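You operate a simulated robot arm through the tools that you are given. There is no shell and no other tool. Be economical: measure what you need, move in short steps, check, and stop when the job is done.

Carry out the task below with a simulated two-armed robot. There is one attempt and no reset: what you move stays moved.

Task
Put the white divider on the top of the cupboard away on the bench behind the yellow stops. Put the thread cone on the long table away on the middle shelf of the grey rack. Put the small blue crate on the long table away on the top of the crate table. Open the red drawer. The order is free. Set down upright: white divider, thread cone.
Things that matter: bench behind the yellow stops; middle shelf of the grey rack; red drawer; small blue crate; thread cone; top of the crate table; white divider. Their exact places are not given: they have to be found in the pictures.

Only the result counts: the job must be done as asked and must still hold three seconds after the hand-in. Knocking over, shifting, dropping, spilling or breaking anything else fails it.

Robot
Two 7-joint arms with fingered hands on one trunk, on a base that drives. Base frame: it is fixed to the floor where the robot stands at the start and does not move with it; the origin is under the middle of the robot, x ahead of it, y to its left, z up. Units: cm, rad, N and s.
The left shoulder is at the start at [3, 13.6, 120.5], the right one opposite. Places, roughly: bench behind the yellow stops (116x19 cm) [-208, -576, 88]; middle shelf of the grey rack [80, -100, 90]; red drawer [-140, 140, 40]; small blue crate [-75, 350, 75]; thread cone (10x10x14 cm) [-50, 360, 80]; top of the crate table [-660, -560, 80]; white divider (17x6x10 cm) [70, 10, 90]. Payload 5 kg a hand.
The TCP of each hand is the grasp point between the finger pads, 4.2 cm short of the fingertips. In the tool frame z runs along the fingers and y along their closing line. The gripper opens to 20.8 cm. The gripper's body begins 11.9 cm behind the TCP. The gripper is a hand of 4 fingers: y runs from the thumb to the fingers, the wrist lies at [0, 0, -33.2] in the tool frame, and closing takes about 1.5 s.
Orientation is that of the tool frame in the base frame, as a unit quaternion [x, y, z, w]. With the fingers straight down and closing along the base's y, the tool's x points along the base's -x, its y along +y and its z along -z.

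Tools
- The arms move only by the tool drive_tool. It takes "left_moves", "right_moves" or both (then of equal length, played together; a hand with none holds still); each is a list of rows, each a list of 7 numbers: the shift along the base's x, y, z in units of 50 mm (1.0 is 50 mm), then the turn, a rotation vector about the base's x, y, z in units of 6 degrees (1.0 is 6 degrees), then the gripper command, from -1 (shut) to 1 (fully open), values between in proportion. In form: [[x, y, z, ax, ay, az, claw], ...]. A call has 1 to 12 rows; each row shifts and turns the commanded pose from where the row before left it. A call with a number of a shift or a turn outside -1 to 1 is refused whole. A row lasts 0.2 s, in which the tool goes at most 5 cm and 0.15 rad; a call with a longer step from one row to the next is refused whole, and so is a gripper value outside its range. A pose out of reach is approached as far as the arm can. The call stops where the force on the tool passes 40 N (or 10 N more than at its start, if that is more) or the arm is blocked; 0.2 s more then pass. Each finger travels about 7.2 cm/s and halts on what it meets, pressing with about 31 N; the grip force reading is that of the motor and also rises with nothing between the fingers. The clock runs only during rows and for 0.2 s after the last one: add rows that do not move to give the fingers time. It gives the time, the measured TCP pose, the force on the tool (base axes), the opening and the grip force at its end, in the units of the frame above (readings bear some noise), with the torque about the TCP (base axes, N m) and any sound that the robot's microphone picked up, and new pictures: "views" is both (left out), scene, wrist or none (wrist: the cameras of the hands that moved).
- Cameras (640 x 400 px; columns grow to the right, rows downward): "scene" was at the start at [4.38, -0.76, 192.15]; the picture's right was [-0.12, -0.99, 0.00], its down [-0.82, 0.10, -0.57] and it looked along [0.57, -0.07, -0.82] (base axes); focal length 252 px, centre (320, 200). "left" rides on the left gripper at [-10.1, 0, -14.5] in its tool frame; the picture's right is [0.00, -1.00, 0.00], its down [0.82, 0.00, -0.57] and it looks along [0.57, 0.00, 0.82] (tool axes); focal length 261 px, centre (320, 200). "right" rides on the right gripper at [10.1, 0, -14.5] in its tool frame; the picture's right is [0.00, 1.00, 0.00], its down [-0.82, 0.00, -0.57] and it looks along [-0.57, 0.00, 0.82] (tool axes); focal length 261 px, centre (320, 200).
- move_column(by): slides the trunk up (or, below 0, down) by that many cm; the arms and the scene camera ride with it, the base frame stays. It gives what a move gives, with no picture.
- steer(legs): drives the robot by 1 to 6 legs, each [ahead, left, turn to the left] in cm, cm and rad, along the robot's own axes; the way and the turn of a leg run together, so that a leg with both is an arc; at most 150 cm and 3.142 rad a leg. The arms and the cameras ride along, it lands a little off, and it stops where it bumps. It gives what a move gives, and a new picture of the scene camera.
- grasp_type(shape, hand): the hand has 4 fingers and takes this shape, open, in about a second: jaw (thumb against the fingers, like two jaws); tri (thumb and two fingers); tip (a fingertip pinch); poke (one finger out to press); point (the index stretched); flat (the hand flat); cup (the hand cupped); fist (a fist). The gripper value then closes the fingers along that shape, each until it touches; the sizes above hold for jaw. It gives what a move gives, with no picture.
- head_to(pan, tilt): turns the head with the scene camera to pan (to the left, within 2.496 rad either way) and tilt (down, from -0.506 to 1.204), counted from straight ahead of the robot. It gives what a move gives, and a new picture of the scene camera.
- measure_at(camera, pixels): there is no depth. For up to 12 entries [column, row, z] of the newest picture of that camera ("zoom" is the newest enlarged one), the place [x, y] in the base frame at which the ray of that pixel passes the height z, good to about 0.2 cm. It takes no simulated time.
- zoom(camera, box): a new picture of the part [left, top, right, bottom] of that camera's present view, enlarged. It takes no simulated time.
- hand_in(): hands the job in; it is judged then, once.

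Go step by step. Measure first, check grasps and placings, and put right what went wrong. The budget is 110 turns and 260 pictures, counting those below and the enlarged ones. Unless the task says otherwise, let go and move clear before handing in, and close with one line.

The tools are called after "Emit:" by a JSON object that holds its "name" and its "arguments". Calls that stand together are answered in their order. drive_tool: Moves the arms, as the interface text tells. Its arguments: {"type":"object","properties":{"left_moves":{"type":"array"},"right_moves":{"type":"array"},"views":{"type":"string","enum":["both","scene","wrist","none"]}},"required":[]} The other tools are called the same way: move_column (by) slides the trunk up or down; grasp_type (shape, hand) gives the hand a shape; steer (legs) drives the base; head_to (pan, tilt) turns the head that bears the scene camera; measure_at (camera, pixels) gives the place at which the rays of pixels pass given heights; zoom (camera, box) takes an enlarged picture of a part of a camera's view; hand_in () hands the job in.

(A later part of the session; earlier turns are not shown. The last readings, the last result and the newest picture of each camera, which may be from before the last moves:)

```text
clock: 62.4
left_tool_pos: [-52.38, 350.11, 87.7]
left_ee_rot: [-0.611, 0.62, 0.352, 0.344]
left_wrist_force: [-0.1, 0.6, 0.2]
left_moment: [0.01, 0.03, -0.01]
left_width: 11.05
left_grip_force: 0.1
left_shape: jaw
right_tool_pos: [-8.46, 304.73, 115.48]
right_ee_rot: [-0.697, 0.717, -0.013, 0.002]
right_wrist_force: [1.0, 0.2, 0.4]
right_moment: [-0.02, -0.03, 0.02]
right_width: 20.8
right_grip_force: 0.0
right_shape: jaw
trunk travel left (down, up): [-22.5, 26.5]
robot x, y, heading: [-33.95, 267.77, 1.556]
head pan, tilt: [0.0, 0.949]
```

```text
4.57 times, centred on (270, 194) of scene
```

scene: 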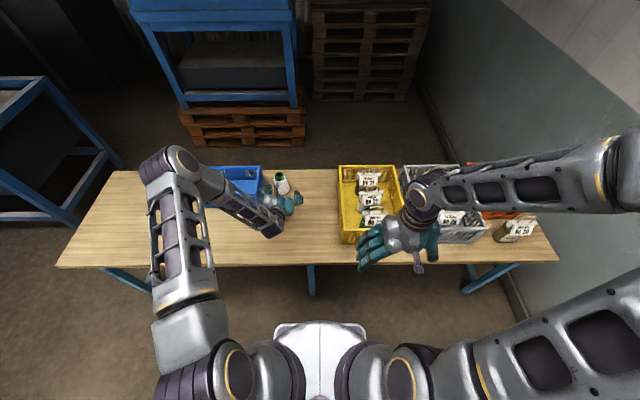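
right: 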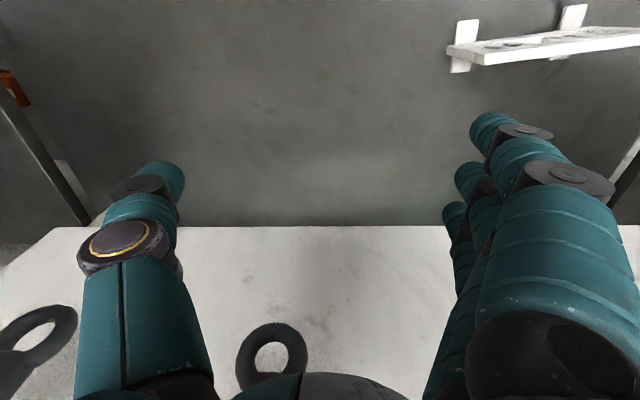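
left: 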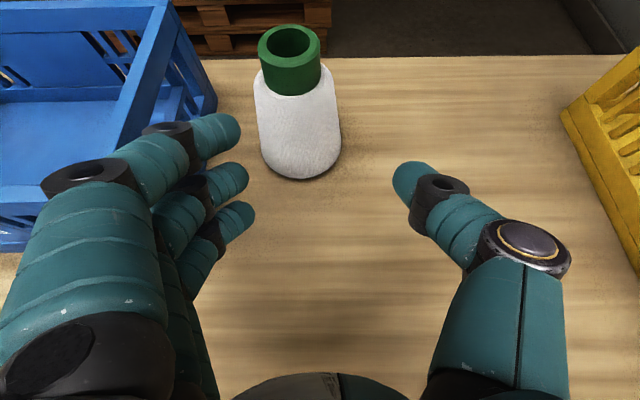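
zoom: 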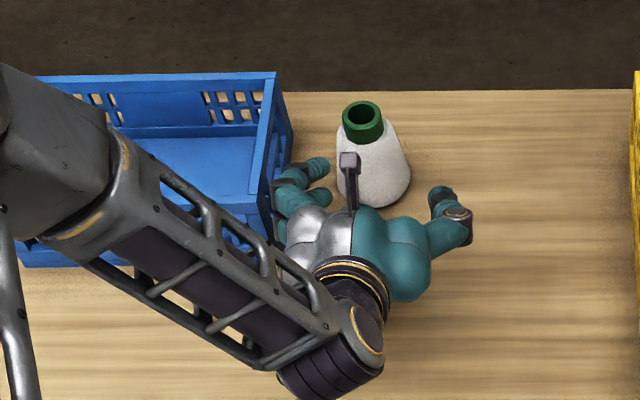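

Crate and cone look unmoved. I lower slightly to z 85 and advance to the cone with the narrow opening, aiming at the collar/upper body.

Emit:
{"name": "drive_tool", "arguments": {"left_moves": [[0, 0.2, -0.3, 0, 0, 0, 0.0], [0, 0.5, -0.25, 0, 0, 0, 0.0], [-0.1, 0.6, 0, 0, 0, 0, 0.0], [-0.1, 0.6, 0, 0, 0, 0, 0.0], [0, 0.6, 0, 0, 0, 0, 0.0]]}}

Emit:
{"name": "zoom", "arguments": {"camera": "scene", "box": [200, 150, 340, 237]}}

```text
clock: 63.5
left_tool_pos: [-53.51, 362.65, 84.77]
left_ee_rot: [-0.611, 0.62, 0.352, 0.344]
left_wrist_force: [0.0, 0.2, -0.2]
left_moment: [0.11, 0.01, 0.02]
left_width: 10.49
left_grip_force: 0.1
left_shape: jaw
right_tool_pos: [-8.41, 304.76, 115.54]
right_ee_rot: [-0.697, 0.717, -0.013, 0.001]
right_wrist_force: [1.1, 0.1, -0.1]
right_moment: [-0.02, 0.04, -0.01]
right_width: 20.79
right_grip_force: 0.1
right_shape: jaw
trunk travel left (down, up): [-22.5, 26.5]
robot x, y, heading: [-33.88, 267.58, 1.562]
head pan, tilt: [0.0, 0.949]
```

scene: 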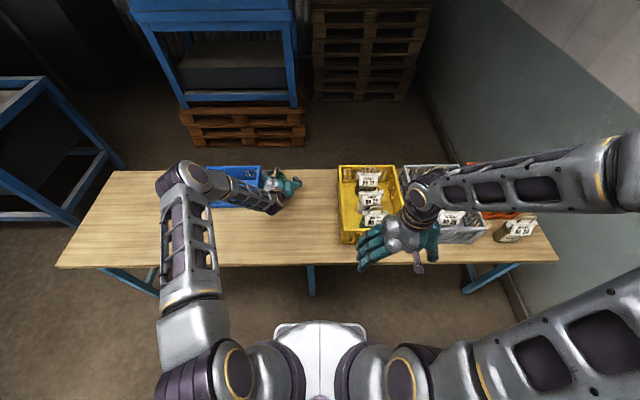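
left: 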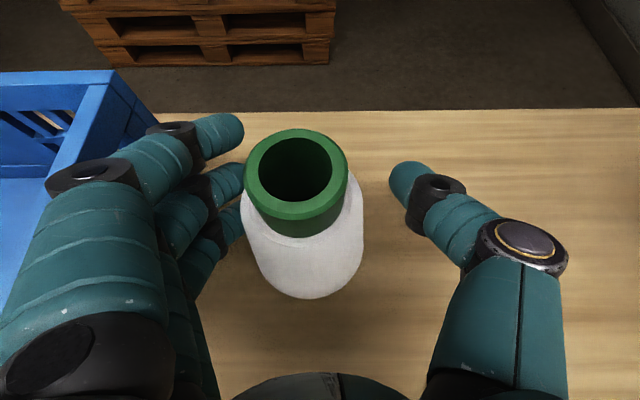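

```text
4.57 times, centred on (270, 194) of scene
```

zoom: 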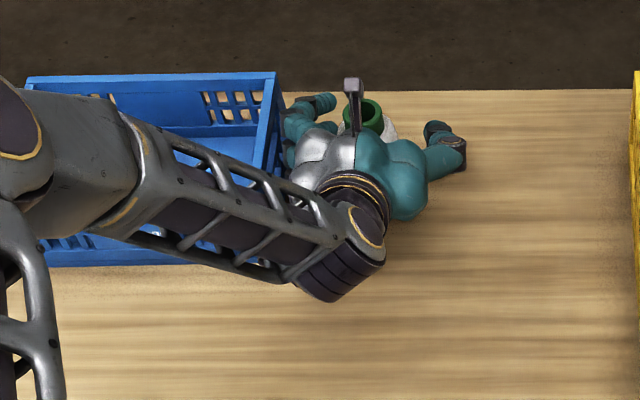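

The cone (collar at (300,180)) sits about 1.2 cm left of the finger centre. I shift left while narrowing, then close.

Emit:
{"name": "drive_tool", "arguments": {"left_moves": [[-0.05, 0.1, 0, 0, 0, 0, -0.2], [-0.12, 0.1, 0, 0, 0, 0, -0.3], [-0.05, 0, 0, 0, 0, 0, -0.5], [0, 0, 0, 0, 0, 0, -0.8], [0, 0, 0, 0, 0, 0, -1], [0, 0, 0, 0, 0, 0, -1], [0, 0, 0, 0, 0, 0, -1], [0, 0, 0, 0, 0, 0, -1]]}}

```text
clock: 65.3
left_tool_pos: [-54.62, 363.65, 84.95]
left_ee_rot: [-0.611, 0.62, 0.351, 0.345]
left_wrist_force: [0.2, 0.2, -0.7]
left_moment: [-0.02, 0.05, 0.01]
left_width: 1.01
left_grip_force: 31.2
left_shape: jaw
right_tool_pos: [-8.4, 304.7, 115.63]
right_ee_rot: [-0.697, 0.717, -0.013, 0.001]
right_wrist_force: [0.4, -1.1, 0.1]
right_moment: [0.01, 0.07, 0.0]
right_width: 20.81
right_grip_force: 0.1
right_shape: jaw
trunk travel left (down, up): [-22.5, 26.5]
robot x, y, heading: [-33.9, 267.45, 1.557]
head pan, tilt: [0.0, 0.949]
```

scene: 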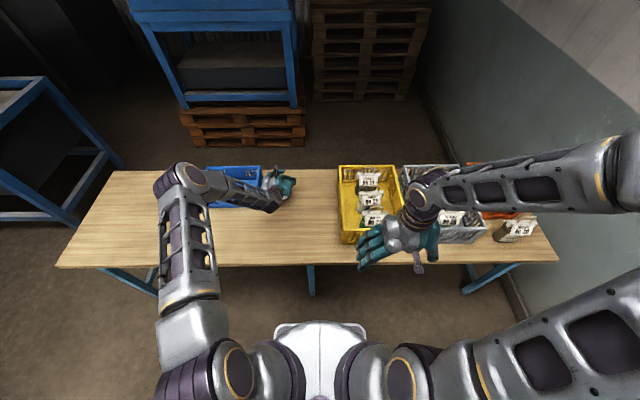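
left: 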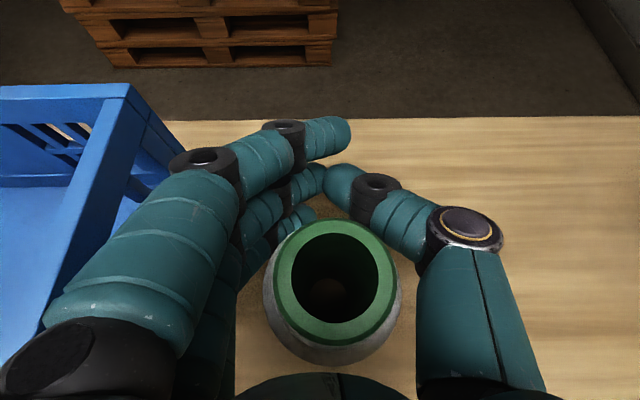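

The fingertips closed past the cone (width 1.0) and the cone sits near the palm, not pinched. Measure where it is.

Emit:
{"name": "measure_at", "arguments": {"camera": "left", "pixels": [[335, 283, 87], [335, 350, 80]]}}

Emit:
{"name": "zoom", "arguments": {"camera": "scene", "box": [200, 150, 340, 237]}}

```text
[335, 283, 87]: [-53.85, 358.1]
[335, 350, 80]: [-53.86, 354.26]
```

```text
4.57 times, centred on (270, 194) of scene
```

zoom: 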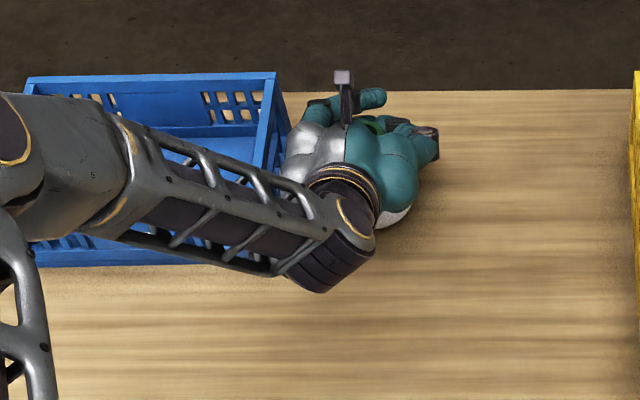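

The cone was pushed to y≈358 but still stands. I reopen, move back so the TCP is on its axis, and centre it in x.

Emit:
{"name": "drive_tool", "arguments": {"left_moves": [[0, 0, 0, 0, 0, 0, -0.5], [0, 0, 0, 0, 0, 0, 0.0], [0, 0, 0, 0, 0, 0, 0.05], [0, 0, 0, 0, 0, 0, 0.05], [0, 0, 0, 0, 0, 0, 0.05], [0.08, -0.4, 0, 0, 0, 0, 0.05], [0.08, -0.4, 0, 0, 0, 0, 0.05], [0, -0.4, 0, 0, 0, 0, 0.05]]}}

Emit:
{"name": "zoom", "arguments": {"camera": "scene", "box": [200, 150, 340, 237]}}

```text
clock: 67.2
left_tool_pos: [-53.85, 357.62, 85.01]
left_ee_rot: [-0.611, 0.62, 0.352, 0.345]
left_wrist_force: [-1.5, 0.4, 0.6]
left_moment: [-0.08, -0.03, -0.03]
left_width: 10.86
left_grip_force: 0.1
left_shape: jaw
right_tool_pos: [-8.37, 304.74, 115.47]
right_ee_rot: [-0.697, 0.717, -0.013, 0.003]
right_wrist_force: [-0.1, -0.7, 1.0]
right_moment: [0.05, -0.02, -0.01]
right_width: 20.8
right_grip_force: 0.0
right_shape: jaw
trunk travel left (down, up): [-22.5, 26.5]
robot x, y, heading: [-34.29, 267.56, 1.558]
head pan, tilt: [0.0, 0.949]
```

scene: 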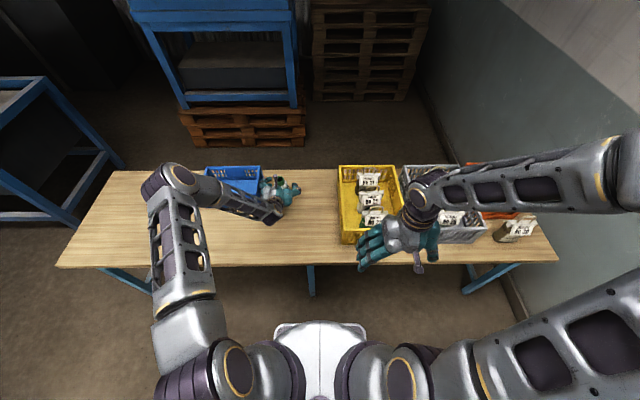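
left: 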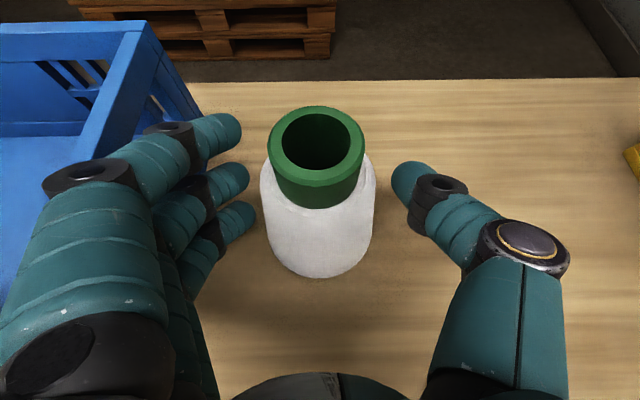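

```text
4.57 times, centred on (270, 194) of scene
```

zoom: 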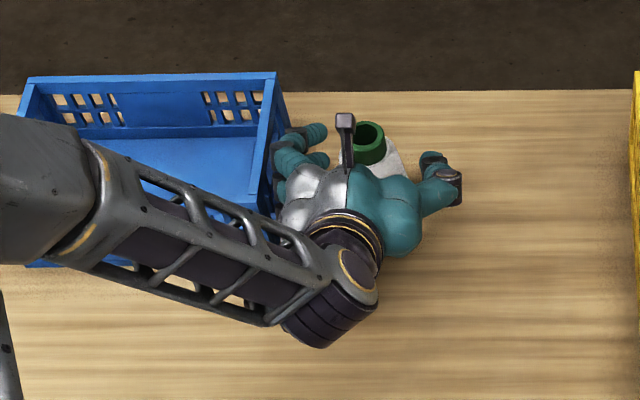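

The cone is now centred between the fingers. I lower gently by 3.5 cm so the pads meet the body, watching for contact.

Emit:
{"name": "drive_tool", "arguments": {"left_moves": [[0, 0, -0.2, 0, 0, 0, 0.05], [0, 0, -0.2, 0, 0, 0, 0.05], [0, 0, -0.15, 0, 0, 0, 0.05], [0, 0, -0.15, 0, 0, 0, 0.05]]}}

```text
clock: 67.9
left_tool_pos: [-53.95, 358.45, 83.82]
left_ee_rot: [-0.607, 0.617, 0.361, 0.348]
left_wrist_force: [0.4, -4.2, 21.3]
left_moment: [-0.1, 1.45, 0.42]
left_width: 10.77
left_grip_force: 0.1
left_shape: jaw
right_tool_pos: [-8.27, 304.75, 115.49]
right_ee_rot: [-0.698, 0.716, -0.012, 0.002]
right_wrist_force: [0.1, 1.4, 0.4]
right_moment: [-0.1, -0.06, -0.05]
right_width: 20.8
right_grip_force: 0.1
right_shape: jaw
trunk travel left (down, up): [-22.5, 26.5]
robot x, y, heading: [-33.97, 267.38, 1.562]
head pan, tilt: [0.0, 0.949]
stopped in row 3 (left hand): the force on the tool passed its limit (the readings are from after the stop); the commanded pose is now the measured one
```

scene: 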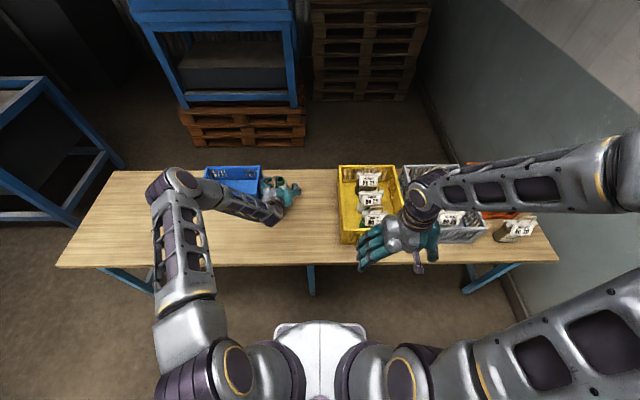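
left: 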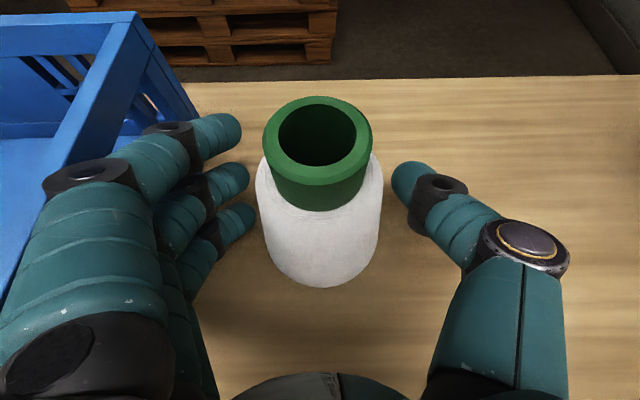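

Contact is again at z≈83.8, on the finger side over bare table, so the lowest finger touches the table. I raise 1 cm, pull back so the fingertips pinch at the cone's axis, and close slowly.

Emit:
{"name": "drive_tool", "arguments": {"left_moves": [[0, 0, 0.2, 0, 0, 0, 0.05], [0, -0.3, 0.05, 0, 0, 0, 0.05], [0, -0.3, 0, 0, 0, 0, -0.1], [0, 0, 0, 0, 0, 0, -0.25], [0, 0, 0, 0, 0, 0, -0.4], [0, 0, 0, 0, 0, 0, -0.5], [0, 0, 0, 0, 0, 0, -0.6], [0, 0, 0, 0, 0, 0, -0.7], [0, 0, 0, 0, 0, 0, -0.7]]}}

```text
clock: 69.9
left_tool_pos: [-54.06, 355.21, 84.68]
left_ee_rot: [-0.608, 0.618, 0.357, 0.347]
left_wrist_force: [-1.5, -0.2, 1.2]
left_moment: [-0.06, 0.02, -0.01]
left_width: 7.08
left_grip_force: 31.3
left_shape: jaw
right_tool_pos: [-8.31, 304.82, 115.54]
right_ee_rot: [-0.697, 0.717, -0.013, 0.002]
right_wrist_force: [0.5, 0.2, -0.5]
right_moment: [0.01, -0.02, 0.01]
right_width: 20.81
right_grip_force: 0.0
right_shape: jaw
trunk travel left (down, up): [-22.5, 26.5]
robot x, y, heading: [-33.65, 267.46, 1.558]
head pan, tilt: [0.0, 0.949]
```

scene: 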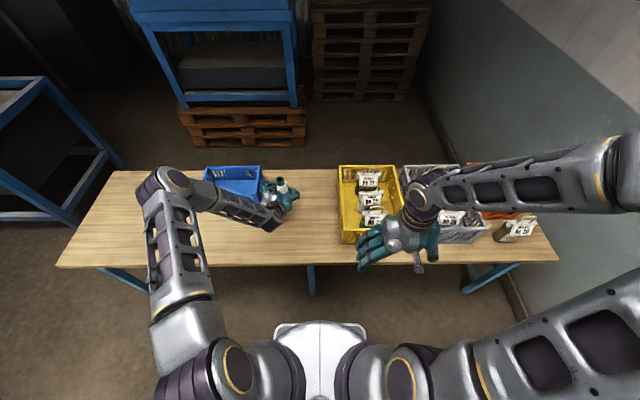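
left: 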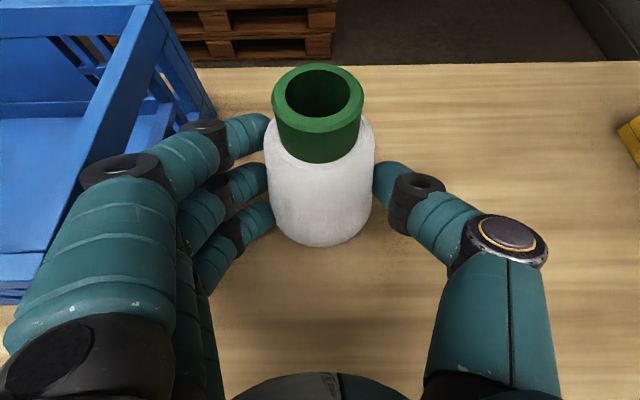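

Gripped: width 7.08, force 31 N, cone upright between the tips. I lift it 12 cm.

Emit:
{"name": "drive_tool", "arguments": {"left_moves": [[0, 0, 0.2, 0, 0, 0, -1], [0, 0, 0.3, 0, 0, 0, -1], [0, 0, 0.4, 0, 0, 0, -1], [0, 0, 0.5, 0, 0, 0, -1], [0, 0, 0.5, 0, 0, 0, -1], [0, 0, 0.6, 0, 0, 0, -1], [0, 0, 0.6, 0, 0, 0, -1]]}}

```text
clock: 71.5
left_tool_pos: [-54.05, 355.04, 100.17]
left_ee_rot: [-0.608, 0.619, 0.357, 0.347]
left_wrist_force: [0.4, -0.2, -2.3]
left_moment: [0.09, 0.02, 0.06]
left_width: 7.11
left_grip_force: 31.1
left_shape: jaw
right_tool_pos: [-8.33, 304.66, 115.55]
right_ee_rot: [-0.697, 0.717, -0.012, 0.003]
right_wrist_force: [0.0, -1.1, -0.4]
right_moment: [0.06, 0.03, 0.01]
right_width: 20.81
right_grip_force: 0.0
right_shape: jaw
trunk travel left (down, up): [-22.5, 26.5]
robot x, y, heading: [-33.77, 267.02, 1.554]
head pan, tilt: [0.0, 0.949]
```

scene: 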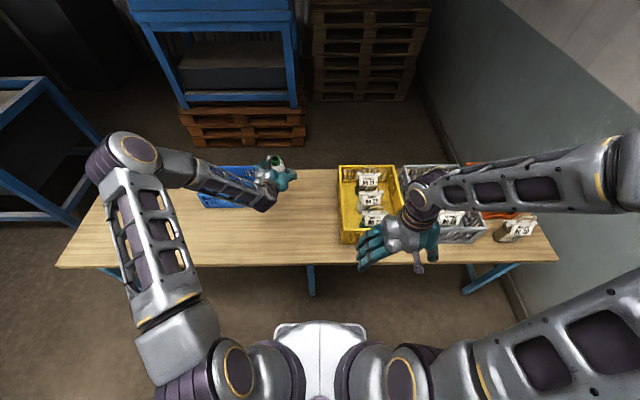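
left: 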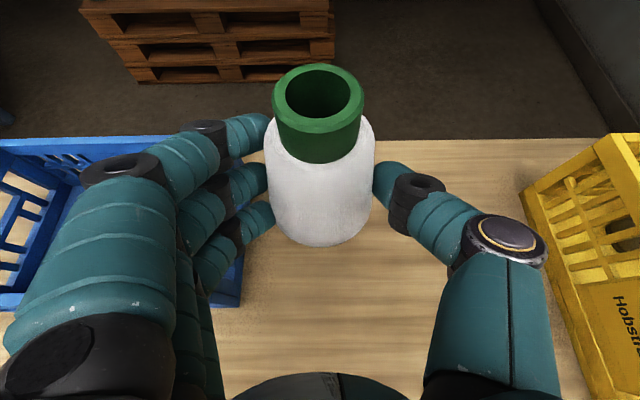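

The cone is lifted steadily (bottom = TCP z − 11.7). I raise the trunk for clearance, then reverse down the aisle to y≈−130 beyond the table's end.

Emit:
{"name": "move_column", "arguments": {"by": 22}}

Emit:
{"name": "steer", "arguments": {"legs": [[0, -29, 0.017], [-150, 0, 0], [-150, 0, 0], [-97, 0, 0]]}}

Emit:
{"name": "head_to", "arguments": {"pan": 1.8, "tilt": 0.8}}

```text
clock: 73.8
left_tool_pos: [-54.22, 355.1, 122.03]
left_ee_rot: [-0.608, 0.619, 0.357, 0.347]
left_wrist_force: [-0.6, -0.4, -2.8]
left_moment: [-0.03, 0.02, 0.0]
left_width: 7.12
left_grip_force: 31.1
left_shape: jaw
right_tool_pos: [-8.31, 304.78, 137.49]
right_ee_rot: [-0.697, 0.717, -0.013, 0.001]
right_wrist_force: [0.6, -0.3, -0.6]
right_moment: [-0.04, -0.02, -0.03]
right_width: 20.81
right_grip_force: 0.1
right_shape: jaw
trunk travel left (down, up): [-44.5, 4.5]
robot x, y, heading: [-33.79, 267.42, 1.557]
head pan, tilt: [0.0, 0.949]
```

```text
clock: 94.5
left_tool_pos: [-35.19, -42.28, 122.07]
left_ee_rot: [-0.603, 0.623, 0.355, 0.35]
left_wrist_force: [0.2, 0.8, -2.2]
left_moment: [-0.04, 0.05, -0.02]
left_width: 7.11
left_grip_force: 31.0
left_shape: jaw
right_tool_pos: [9.89, -93.2, 137.51]
right_ee_rot: [-0.693, 0.721, -0.013, 0.002]
right_wrist_force: [0.1, -0.1, -0.4]
right_moment: [-0.01, -0.01, 0.02]
right_width: 20.82
right_grip_force: 0.1
right_shape: jaw
trunk travel left (down, up): [-44.5, 4.5]
robot x, y, heading: [-16.24, -130.2, 1.544]
head pan, tilt: [0.0, 0.949]
```

scene: 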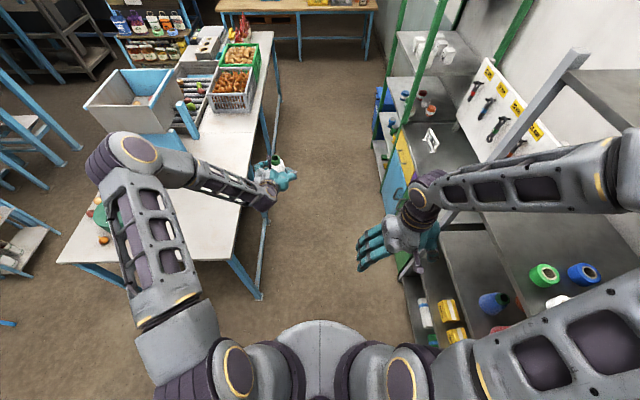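

```text
clock: 96.3
left_tool_pos: [-35.24, -42.36, 122.21]
left_ee_rot: [-0.603, 0.623, 0.354, 0.351]
left_wrist_force: [0.0, 0.7, -2.2]
left_moment: [-0.05, 0.02, -0.04]
left_width: 7.1
left_grip_force: 31.1
left_shape: jaw
right_tool_pos: [9.77, -93.18, 137.66]
right_ee_rot: [-0.692, 0.722, -0.013, 0.001]
right_wrist_force: [0.1, -0.3, -0.4]
right_moment: [0.02, -0.01, 0.05]
right_width: 20.8
right_grip_force: 0.0
right_shape: jaw
trunk travel left (down, up): [-44.5, 4.5]
robot x, y, heading: [-16.18, -130.51, 1.543]
head pan, tilt: [1.799, 0.799]
```

scene: 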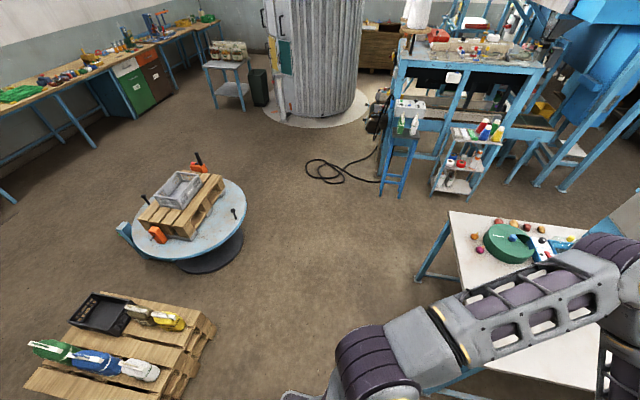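

Clear floor on the left past the table end; pallet is behind. I strafe left 72 cm and then turn right to face +x.

Emit:
{"name": "steer", "arguments": {"legs": [[0, 72, 0], [0, 0, -1.543]]}}

Emit:
{"name": "head_to", "arguments": {"pan": 0.1, "tilt": 0.6}}

```text
clock: 104.0
left_tool_pos: [-2.42, -104.5, 122.28]
left_ee_rot: [-0.008, 0.867, 0.016, 0.497]
left_wrist_force: [0.5, -0.4, -2.1]
left_moment: [-0.01, 0.09, 0.0]
left_width: 7.08
left_grip_force: 30.7
left_shape: jaw
right_tool_pos: [-51.03, -152.02, 137.48]
right_ee_rot: [-0.005, 1.0, -0.01, -0.008]
right_wrist_force: [0.7, -0.5, -0.4]
right_moment: [-0.02, -0.03, 0.02]
right_width: 20.79
right_grip_force: 0.0
right_shape: jaw
trunk travel left (down, up): [-44.5, 4.5]
robot x, y, heading: [-89.28, -128.38, 0.024]
head pan, tilt: [1.799, 0.799]
```

scene: 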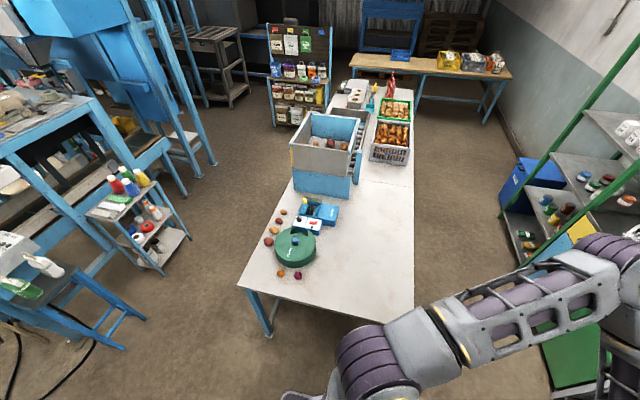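

```text
clock: 105.8
left_tool_pos: [-2.44, -104.52, 122.15]
left_ee_rot: [-0.007, 0.867, 0.015, 0.498]
left_wrist_force: [-0.8, 0.0, -1.6]
left_moment: [0.02, 0.04, 0.0]
left_width: 7.08
left_grip_force: 30.5
left_shape: jaw
right_tool_pos: [-51.03, -152.02, 137.51]
right_ee_rot: [-0.004, 1.0, -0.01, -0.007]
right_wrist_force: [0.1, -0.4, 0.5]
right_moment: [-0.02, 0.01, -0.03]
right_width: 20.81
right_grip_force: 0.0
right_shape: jaw
trunk travel left (down, up): [-44.5, 4.5]
robot x, y, heading: [-89.33, -127.89, 0.022]
head pan, tilt: [0.099, 0.6]
```

scene: 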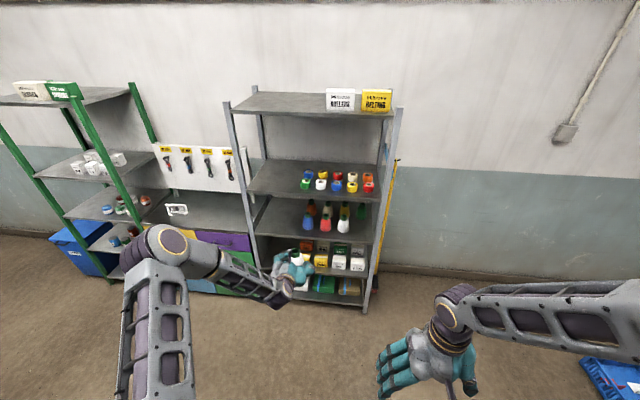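

The grey rack has five levels; the middle (third) holds cones and its left half (about col 260–300, row 225) is free. Enlarge.

Emit:
{"name": "zoom", "arguments": {"camera": "scene", "box": [220, 80, 420, 320]}}

Emit:
{"name": "measure_at", "arguments": {"camera": "scene", "pixels": [[258, 236, 90], [378, 244, 90], [258, 236, 86], [378, 244, 86], [250, 195, 127], [385, 201, 127], [250, 195, 120], [364, 313, 0], [233, 112, 180], [393, 117, 180]]}}

```text
1.67 times, centred on (320, 200) of scene
```

zoom: 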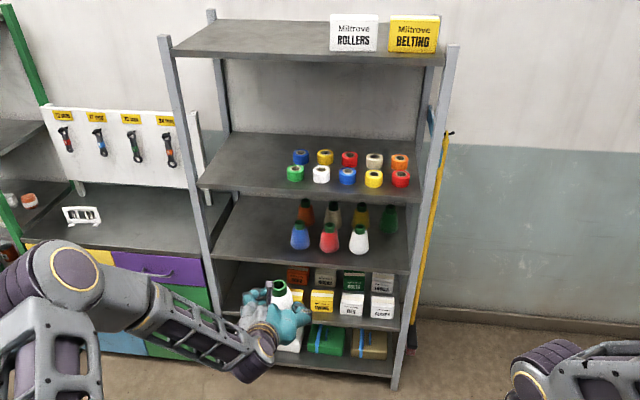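

```text
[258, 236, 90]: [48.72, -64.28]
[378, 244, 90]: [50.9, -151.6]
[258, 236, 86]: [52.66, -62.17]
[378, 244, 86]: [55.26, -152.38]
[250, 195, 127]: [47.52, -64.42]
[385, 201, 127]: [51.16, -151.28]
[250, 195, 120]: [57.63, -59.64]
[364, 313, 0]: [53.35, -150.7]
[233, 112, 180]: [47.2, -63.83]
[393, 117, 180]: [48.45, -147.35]
```

Middle shelf front edge ≈x 51, top z≈88, next shelf z≈125, free y −64…−98. I lower the trunk to bring the cone to shelf height and move to stand off in front of the free half.

Emit:
{"name": "steer", "arguments": {"legs": [[36, 21, -0.022]]}}

Emit:
{"name": "move_column", "arguments": {"by": -19}}

Emit:
{"name": "zoom", "arguments": {"camera": "left", "box": [0, 0, 640, 400]}}

Emit:
{"name": "zoom", "arguments": {"camera": "scene", "box": [180, 60, 480, 400]}}

```text
clock: 108.3
left_tool_pos: [34.48, -84.96, 122.08]
left_ee_rot: [0.0, 0.867, 0.011, 0.498]
left_wrist_force: [0.2, 0.5, -2.7]
left_moment: [0.01, 0.01, -0.02]
left_width: 7.09
left_grip_force: 30.5
left_shape: jaw
right_tool_pos: [-15.02, -131.7, 137.49]
right_ee_rot: [0.006, 1.0, -0.011, -0.008]
right_wrist_force: [0.7, -0.4, 0.1]
right_moment: [-0.03, -0.02, 0.01]
right_width: 20.8
right_grip_force: 0.1
right_shape: jaw
trunk travel left (down, up): [-44.5, 4.5]
robot x, y, heading: [-52.79, -106.43, 0.006]
head pan, tilt: [0.099, 0.6]
```

scene: 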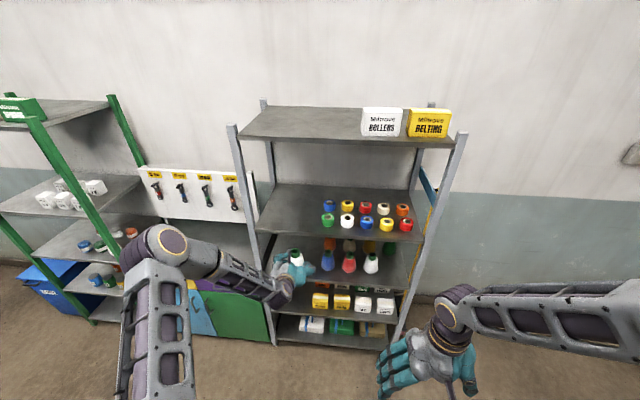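

```text
clock: 110.4
left_tool_pos: [34.52, -85.03, 103.17]
left_ee_rot: [0.001, 0.867, 0.011, 0.499]
left_wrist_force: [-0.4, -0.5, -2.3]
left_moment: [-0.02, 0.07, -0.02]
left_width: 7.09
left_grip_force: 31.1
left_shape: jaw
right_tool_pos: [-15.06, -131.64, 118.64]
right_ee_rot: [0.005, 1.0, -0.009, -0.007]
right_wrist_force: [0.5, -0.1, -0.3]
right_moment: [-0.03, 0.0, 0.0]
right_width: 20.81
right_grip_force: 0.0
right_shape: jaw
trunk travel left (down, up): [-25.5, 23.5]
robot x, y, heading: [-52.36, -106.92, 0.007]
head pan, tilt: [0.099, 0.6]
```

```text
1.00 times, centred on (320, 200) of left
```

zoom: 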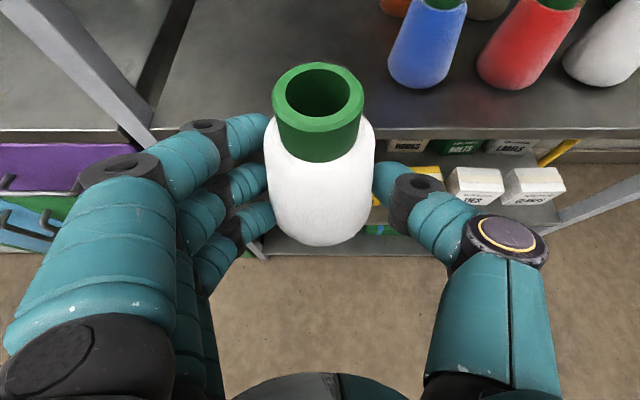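

```text
1.18 times, centred on (330, 230) of scene
```

zoom: 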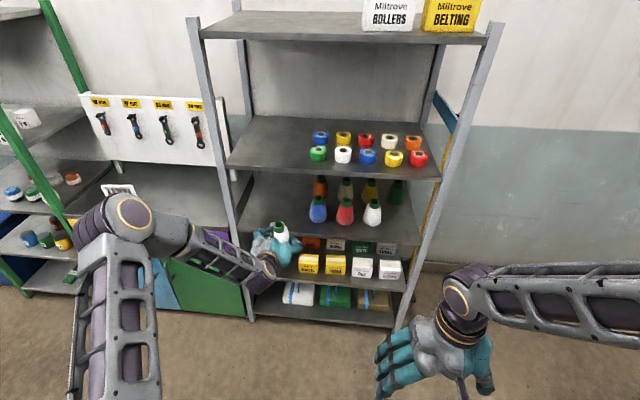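

I measure the shelf edge from the wrist view to confirm its height before advancing.

Emit:
{"name": "zoom", "arguments": {"camera": "left", "box": [0, 0, 640, 400]}}

Emit:
{"name": "measure_at", "arguments": {"camera": "zoom", "pixels": [[450, 128, 86], [450, 128, 88], [450, 128, 90], [415, 87, 88], [160, 128, 88], [205, 132, 88]]}}

Emit:
{"name": "measure_at", "arguments": {"camera": "scene", "pixels": [[385, 287, 86], [385, 287, 88], [385, 287, 90], [255, 234, 122], [255, 234, 125]]}}

```text
1.00 times, centred on (320, 200) of left
```

zoom: 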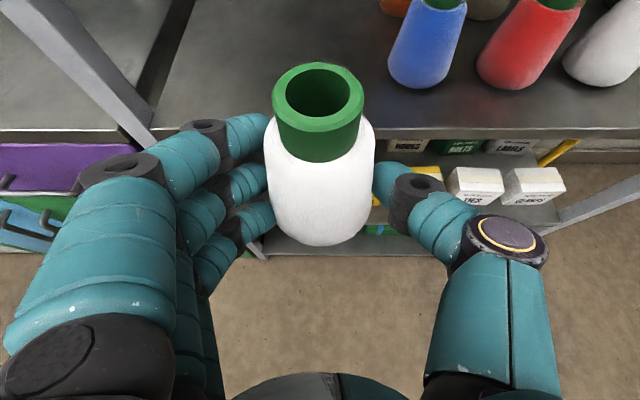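

```text
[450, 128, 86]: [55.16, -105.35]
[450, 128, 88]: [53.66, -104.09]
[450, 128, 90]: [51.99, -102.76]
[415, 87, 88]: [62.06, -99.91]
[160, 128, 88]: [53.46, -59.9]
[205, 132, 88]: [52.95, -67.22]
```

```text
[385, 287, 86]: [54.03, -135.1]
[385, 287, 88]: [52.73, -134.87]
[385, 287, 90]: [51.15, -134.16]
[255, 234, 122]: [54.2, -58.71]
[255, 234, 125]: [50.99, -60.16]
```

Edge is at x≈52–53.5, z≈88–90. I raise the cone 2 cm for clearance, then drive ahead 22 cm.

Emit:
{"name": "drive_tool", "arguments": {"left_moves": [[0, 0, 0.2, 0, 0, 0, -1], [0, 0, 0.2, 0, 0, 0, -1]], "views": "none"}}

Emit:
{"name": "steer", "arguments": {"legs": [[22, 0, 0]]}}

Emit:
{"name": "zoom", "arguments": {"camera": "left", "box": [0, 0, 640, 400]}}

Emit:
{"name": "zoom", "arguments": {"camera": "scene", "box": [200, 140, 440, 340]}}

```text
clock: 111.0
left_tool_pos: [34.49, -85.19, 105.13]
left_ee_rot: [0.001, 0.867, 0.011, 0.498]
left_wrist_force: [0.2, 0.7, -1.6]
left_moment: [0.01, 0.01, 0.0]
left_width: 7.09
left_grip_force: 30.8
left_shape: jaw
right_tool_pos: [-14.94, -131.73, 118.59]
right_ee_rot: [0.005, 1.0, -0.01, -0.008]
right_wrist_force: [-0.7, -0.7, 0.4]
right_moment: [0.01, 0.0, 0.02]
right_width: 20.83
right_grip_force: 0.1
right_shape: jaw
trunk travel left (down, up): [-25.5, 23.5]
robot x, y, heading: [-52.84, -106.73, 0.006]
head pan, tilt: [0.099, 0.6]
```

```text
clock: 112.7
left_tool_pos: [56.33, -84.83, 105.07]
left_ee_rot: [0.001, 0.867, 0.01, 0.498]
left_wrist_force: [0.1, 0.9, -2.5]
left_moment: [0.0, 0.03, -0.01]
left_width: 7.08
left_grip_force: 31.1
left_shape: jaw
right_tool_pos: [6.84, -131.46, 118.45]
right_ee_rot: [0.004, 1.0, -0.01, -0.008]
right_wrist_force: [1.0, 0.6, -0.5]
right_moment: [0.02, 0.11, 0.0]
right_width: 20.8
right_grip_force: 0.0
right_shape: jaw
trunk travel left (down, up): [-25.5, 23.5]
robot x, y, heading: [-30.78, -106.92, 0.013]
head pan, tilt: [0.099, 0.6]
```

scene: 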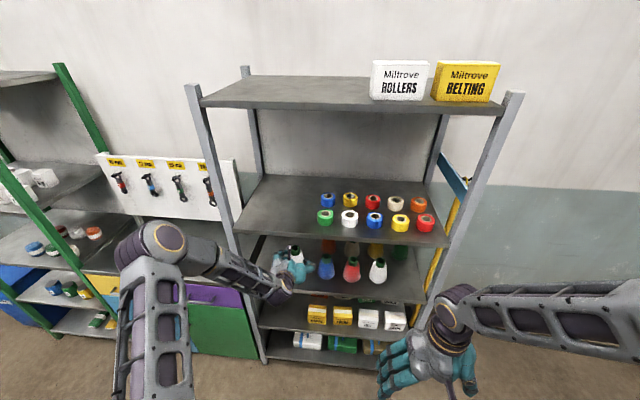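

```text
1.00 times, centred on (320, 200) of left
```

zoom: 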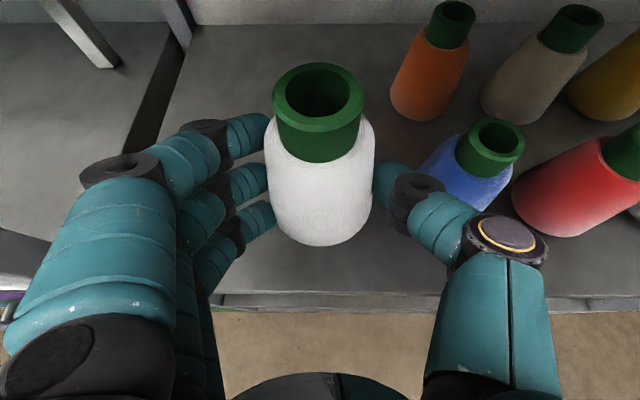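

```text
2.00 times, centred on (320, 240) of scene
```

zoom: 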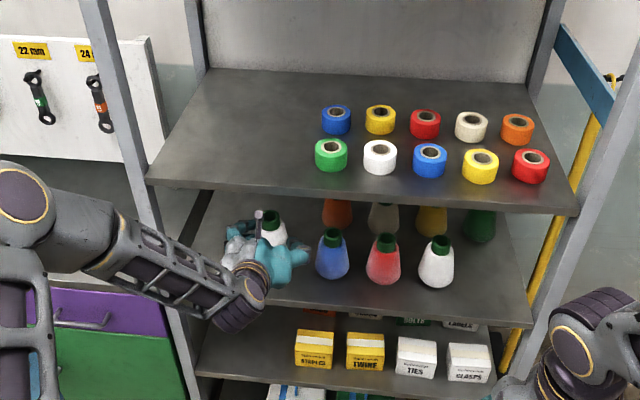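

Cone is over the shelf; the blue cone is near the thumb on the right. I shift left 3 cm and lower gently until it touches.

Emit:
{"name": "drive_tool", "arguments": {"left_moves": [[0.1, 0.4, 0, 0, 0, 0, -1], [0.1, 0.3, 0, 0, 0, 0, -1], [0, 0, -0.2, 0, 0, 0, -1], [0, 0, -0.2, 0, 0, 0, -1], [0, 0, -0.1, 0, 0, 0, -1], [0, 0, -0.1, 0, 0, 0, -1], [0, 0, -0.1, 0, 0, 0, -1], [0, 0, -0.1, 0, 0, 0, -1]]}}

```text
clock: 114.5
left_tool_pos: [57.33, -81.29, 101.05]
left_ee_rot: [0.0, 0.867, 0.01, 0.498]
left_wrist_force: [0.2, 0.0, -2.1]
left_moment: [-0.04, 0.05, -0.01]
left_width: 7.07
left_grip_force: 30.8
left_shape: jaw
right_tool_pos: [6.83, -131.5, 118.6]
right_ee_rot: [0.004, 1.0, -0.01, -0.008]
right_wrist_force: [0.4, -0.2, -0.5]
right_moment: [0.02, 0.01, 0.0]
right_width: 20.81
right_grip_force: 0.0
right_shape: jaw
trunk travel left (down, up): [-25.5, 23.5]
robot x, y, heading: [-30.86, -106.68, 0.006]
head pan, tilt: [0.099, 0.6]
```

scene: 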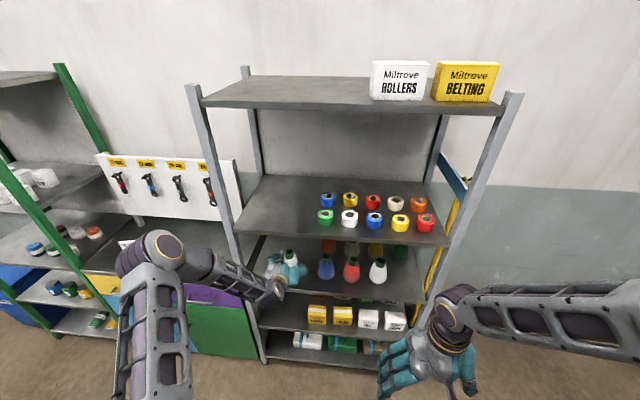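
left: 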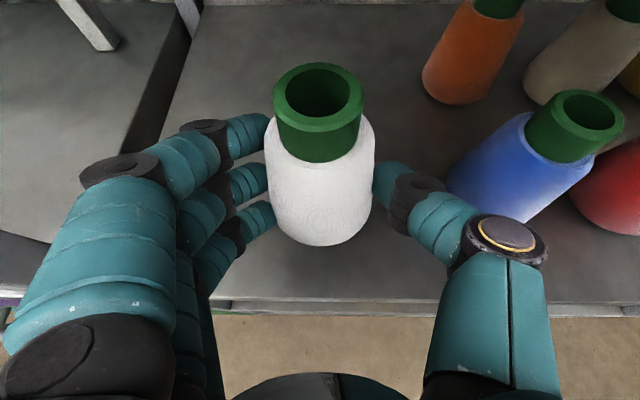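

No contact yet (bottom ≈89.3). Continue lowering in 0.4 cm steps.

Emit:
{"name": "drive_tool", "arguments": {"left_moves": [[0, 0, -0.08, 0, 0, 0, -1], [0, 0, -0.08, 0, 0, 0, -1], [0, 0, -0.08, 0, 0, 0, -1], [0, 0, 0, 0, 0, 0, -1]], "views": "none"}}

```text
clock: 115.5
left_tool_pos: [57.3, -81.24, 99.74]
left_ee_rot: [0.0, 0.867, 0.011, 0.498]
left_wrist_force: [-0.4, -0.2, -1.4]
left_moment: [-0.02, 0.03, -0.02]
left_width: 7.06
left_grip_force: 30.8
left_shape: jaw
right_tool_pos: [6.85, -131.43, 118.56]
right_ee_rot: [0.004, 1.0, -0.01, -0.007]
right_wrist_force: [0.5, -0.3, 0.3]
right_moment: [0.01, 0.0, -0.01]
right_width: 20.77
right_grip_force: 0.0
right_shape: jaw
trunk travel left (down, up): [-25.5, 23.5]
robot x, y, heading: [-30.67, -106.74, 0.013]
head pan, tilt: [0.099, 0.6]
```

Emit:
{"name": "drive_tool", "arguments": {"left_moves": [[0, 0, -0.06, 0, 0, 0, -1], [0, 0, -0.06, 0, 0, 0, -1], [0, 0, -0.06, 0, 0, 0, -1], [0, 0, 0, 0, 0, 0, -1]], "views": "none"}}

```text
clock: 116.5
left_tool_pos: [57.25, -81.35, 98.99]
left_ee_rot: [-0.001, 0.867, 0.012, 0.498]
left_wrist_force: [0.0, 0.3, -1.4]
left_moment: [0.01, 0.05, 0.04]
left_width: 7.07
left_grip_force: 31.0
left_shape: jaw
right_tool_pos: [6.79, -131.47, 118.5]
right_ee_rot: [0.004, 1.0, -0.011, -0.009]
right_wrist_force: [0.2, 0.1, 0.0]
right_moment: [-0.02, 0.0, 0.0]
right_width: 20.79
right_grip_force: 0.0
right_shape: jaw
trunk travel left (down, up): [-25.5, 23.5]
robot x, y, heading: [-30.9, -106.75, 0.011]
head pan, tilt: [0.099, 0.6]
```

Emit:
{"name": "drive_tool", "arguments": {"left_moves": [[0, 0, -0.06, 0, 0, 0, -1], [0, 0, -0.06, 0, 0, 0, -1], [0, 0, -0.06, 0, 0, 0, -1], [0, 0, 0, 0, 0, 0, -1]], "views": "wrist"}}

Emit:
{"name": "zoom", "arguments": {"camera": "scene", "box": [240, 220, 400, 320]}}

```text
clock: 117.5
left_tool_pos: [57.24, -81.36, 98.08]
left_ee_rot: [0.0, 0.867, 0.011, 0.497]
left_wrist_force: [0.4, 0.5, -1.7]
left_moment: [-0.01, 0.03, 0.01]
left_width: 7.08
left_grip_force: 30.9
left_shape: jaw
right_tool_pos: [6.83, -131.42, 118.49]
right_ee_rot: [0.005, 1.0, -0.01, -0.007]
right_wrist_force: [0.5, -0.7, 0.2]
right_moment: [-0.04, -0.03, -0.02]
right_width: 20.81
right_grip_force: 0.1
right_shape: jaw
trunk travel left (down, up): [-25.5, 23.5]
robot x, y, heading: [-30.9, -107.0, 0.006]
head pan, tilt: [0.099, 0.6]
```

left: 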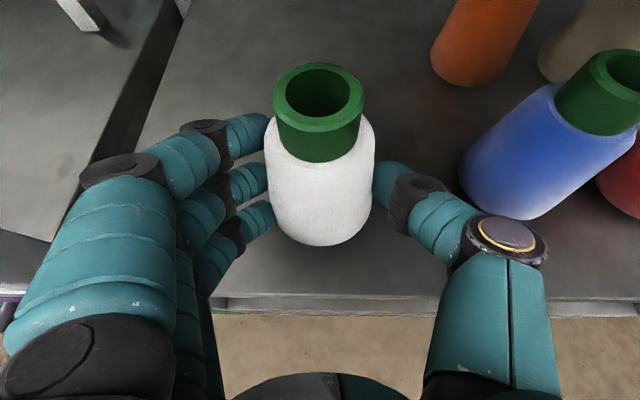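

```text
4.00 times, centred on (320, 270) of scene
```

zoom: 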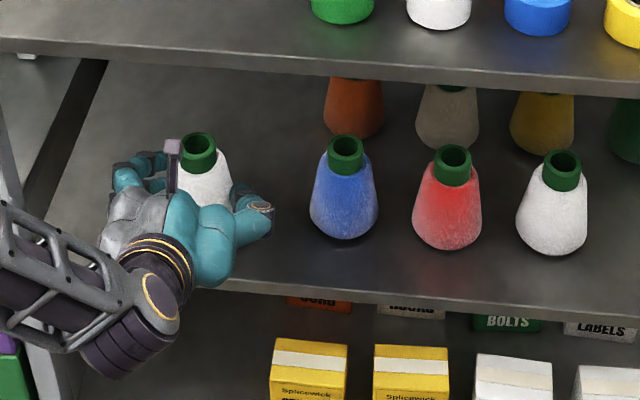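

Emit:
{"name": "drive_tool", "arguments": {"left_moves": [[0, 0, -0.06, 0, 0, 0, -1], [0, 0, -0.06, 0, 0, 0, -1], [0, 0, -0.06, 0, 0, 0, -1], [0, 0, -0.06, 0, 0, 0, -1], [0, 0, 0, 0, 0, 0, -1]], "views": "none"}}

```text
clock: 118.7
left_tool_pos: [57.4, -81.37, 96.82]
left_ee_rot: [0.0, 0.867, 0.011, 0.498]
left_wrist_force: [0.3, -0.7, -2.5]
left_moment: [0.01, 0.05, -0.04]
left_width: 7.04
left_grip_force: 30.7
left_shape: jaw
right_tool_pos: [6.8, -131.55, 118.51]
right_ee_rot: [0.005, 1.0, -0.01, -0.008]
right_wrist_force: [-0.4, -0.2, 0.0]
right_moment: [-0.01, 0.01, 0.0]
right_width: 20.81
right_grip_force: 0.0
right_shape: jaw
trunk travel left (down, up): [-25.5, 23.5]
robot x, y, heading: [-30.51, -106.9, 0.002]
head pan, tilt: [0.099, 0.6]
```

Still no contact; I triangulate the shelf edge and cone again with fresh pictures.

Emit:
{"name": "zoom", "arguments": {"camera": "left", "box": [0, 0, 640, 400]}}

Emit:
{"name": "measure_at", "arguments": {"camera": "zoom", "pixels": [[400, 297, 80], [400, 297, 84], [400, 297, 88], [525, 218, 80], [525, 218, 84], [525, 218, 88]]}}

Emit:
{"name": "measure_at", "arguments": {"camera": "scene", "pixels": [[326.25, 280, 80], [326.25, 280, 84], [326.25, 280, 88], [340, 292, 80], [340, 292, 84], [340, 292, 88]]}}

```text
1.00 times, centred on (320, 200) of left
```

zoom: 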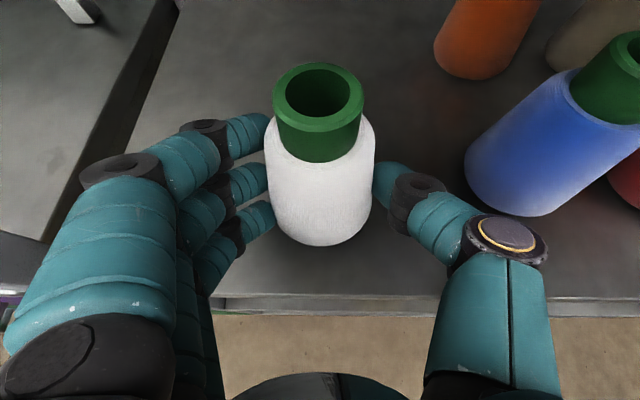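

```text
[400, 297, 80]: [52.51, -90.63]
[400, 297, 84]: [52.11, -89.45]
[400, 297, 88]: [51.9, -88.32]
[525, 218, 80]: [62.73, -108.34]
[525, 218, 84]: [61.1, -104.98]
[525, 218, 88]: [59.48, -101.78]
```

```text
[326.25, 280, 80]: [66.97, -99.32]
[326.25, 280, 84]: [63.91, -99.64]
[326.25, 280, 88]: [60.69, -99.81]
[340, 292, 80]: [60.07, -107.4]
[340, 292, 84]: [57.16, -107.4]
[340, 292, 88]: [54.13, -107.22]
```

Emit:
{"name": "measure_at", "arguments": {"camera": "zoom", "pixels": [[318, 245, 85], [318, 245, 88], [318, 245, 91], [318, 92, 99], [318, 92, 102], [318, 92, 105]]}}

Emit:
{"name": "zoom", "arguments": {"camera": "scene", "box": [240, 220, 400, 320]}}

```text
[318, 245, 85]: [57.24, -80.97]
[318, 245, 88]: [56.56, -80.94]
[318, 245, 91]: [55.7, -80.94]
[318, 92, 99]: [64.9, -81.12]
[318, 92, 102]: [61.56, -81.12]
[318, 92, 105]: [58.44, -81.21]
```

```text
4.00 times, centred on (320, 270) of scene
```

zoom: 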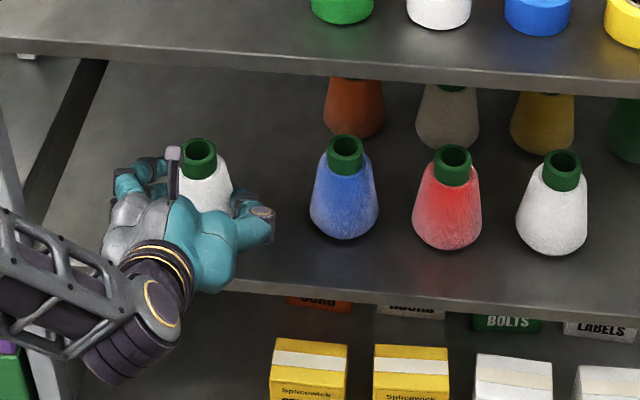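

Emit:
{"name": "measure_at", "arguments": {"camera": "scene", "pixels": [[289.75, 257, 99], [289.75, 257, 102], [289.75, 257, 105], [326.25, 256, 99], [326.25, 256, 102], [326.25, 256, 105]]}}

Emit:
{"name": "measure_at", "arguments": {"camera": "zoom", "pixels": [[345, 145, 99], [345, 145, 102], [345, 145, 105]]}}

```text
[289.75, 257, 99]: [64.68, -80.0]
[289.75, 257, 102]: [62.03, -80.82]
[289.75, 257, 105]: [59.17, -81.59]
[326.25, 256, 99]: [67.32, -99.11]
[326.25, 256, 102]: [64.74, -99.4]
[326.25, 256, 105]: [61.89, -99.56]
```

```text
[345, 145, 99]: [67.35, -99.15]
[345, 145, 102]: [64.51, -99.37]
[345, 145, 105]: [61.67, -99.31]
```

The views indicate the table was really ≈77 high, so the cone's bottom is only ~7.7 below the TCP: contact should come just below here. Continue lowering in tiny steps.

Emit:
{"name": "drive_tool", "arguments": {"left_moves": [[0, 0, -0.05, 0, 0, 0, -1], [0, 0, -0.05, 0, 0, 0, -1], [0, 0, -0.05, 0, 0, 0, -1], [0, 0, -0.05, 0, 0, 0, -1], [0, 0, 0, 0, 0, 0, -1]], "views": "none"}}

```text
clock: 119.9
left_tool_pos: [57.25, -81.43, 96.44]
left_ee_rot: [0.0, 0.865, 0.012, 0.502]
left_wrist_force: [3.0, 1.9, 34.4]
left_moment: [0.0, -0.67, 0.04]
left_width: 7.09
left_grip_force: 31.4
left_shape: jaw
right_tool_pos: [6.68, -131.55, 118.76]
right_ee_rot: [0.005, 1.0, -0.01, -0.007]
right_wrist_force: [0.0, -0.1, -0.1]
right_moment: [-0.02, 0.01, 0.02]
right_width: 20.8
right_grip_force: 0.0
right_shape: jaw
trunk travel left (down, up): [-25.5, 23.5]
robot x, y, heading: [-30.73, -106.69, 0.011]
head pan, tilt: [0.099, 0.6]
```

Contact at z≈96.5. I relieve the pressure slightly and open.

Emit:
{"name": "drive_tool", "arguments": {"left_moves": [[0, 0, 0.1, 0, 0, 0, -1], [0, 0, 0, 0, 0, 0, -0.5], [0, 0, 0, 0, 0, 0, -0.2], [0, 0, 0, 0, 0, 0, 0.05], [0, 0, 0, 0, 0, 0, 0.1], [0, 0, 0, 0, 0, 0, 0.1]]}}

```text
clock: 121.3
left_tool_pos: [57.07, -81.33, 96.33]
left_ee_rot: [-0.001, 0.867, 0.011, 0.497]
left_wrist_force: [0.5, -0.3, 0.3]
left_moment: [0.0, 0.02, 0.0]
left_width: 11.35
left_grip_force: 0.0
left_shape: jaw
right_tool_pos: [6.71, -131.52, 118.5]
right_ee_rot: [0.004, 1.0, -0.01, -0.007]
right_wrist_force: [0.1, 0.7, 0.5]
right_moment: [0.03, -0.03, 0.02]
right_width: 20.83
right_grip_force: 0.1
right_shape: jaw
trunk travel left (down, up): [-25.5, 23.5]
robot x, y, heading: [-30.84, -106.4, 0.007]
head pan, tilt: [0.099, 0.6]
```

scene: 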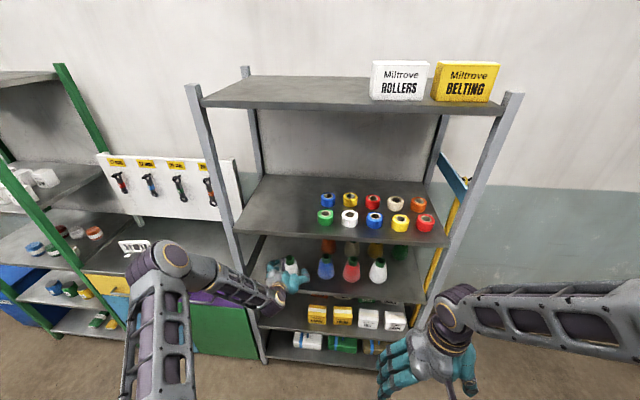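
left: 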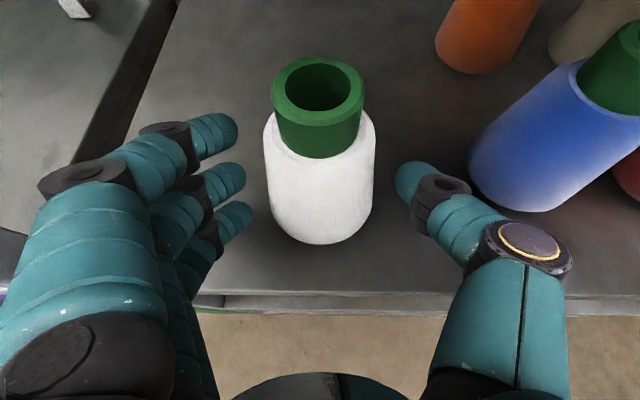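

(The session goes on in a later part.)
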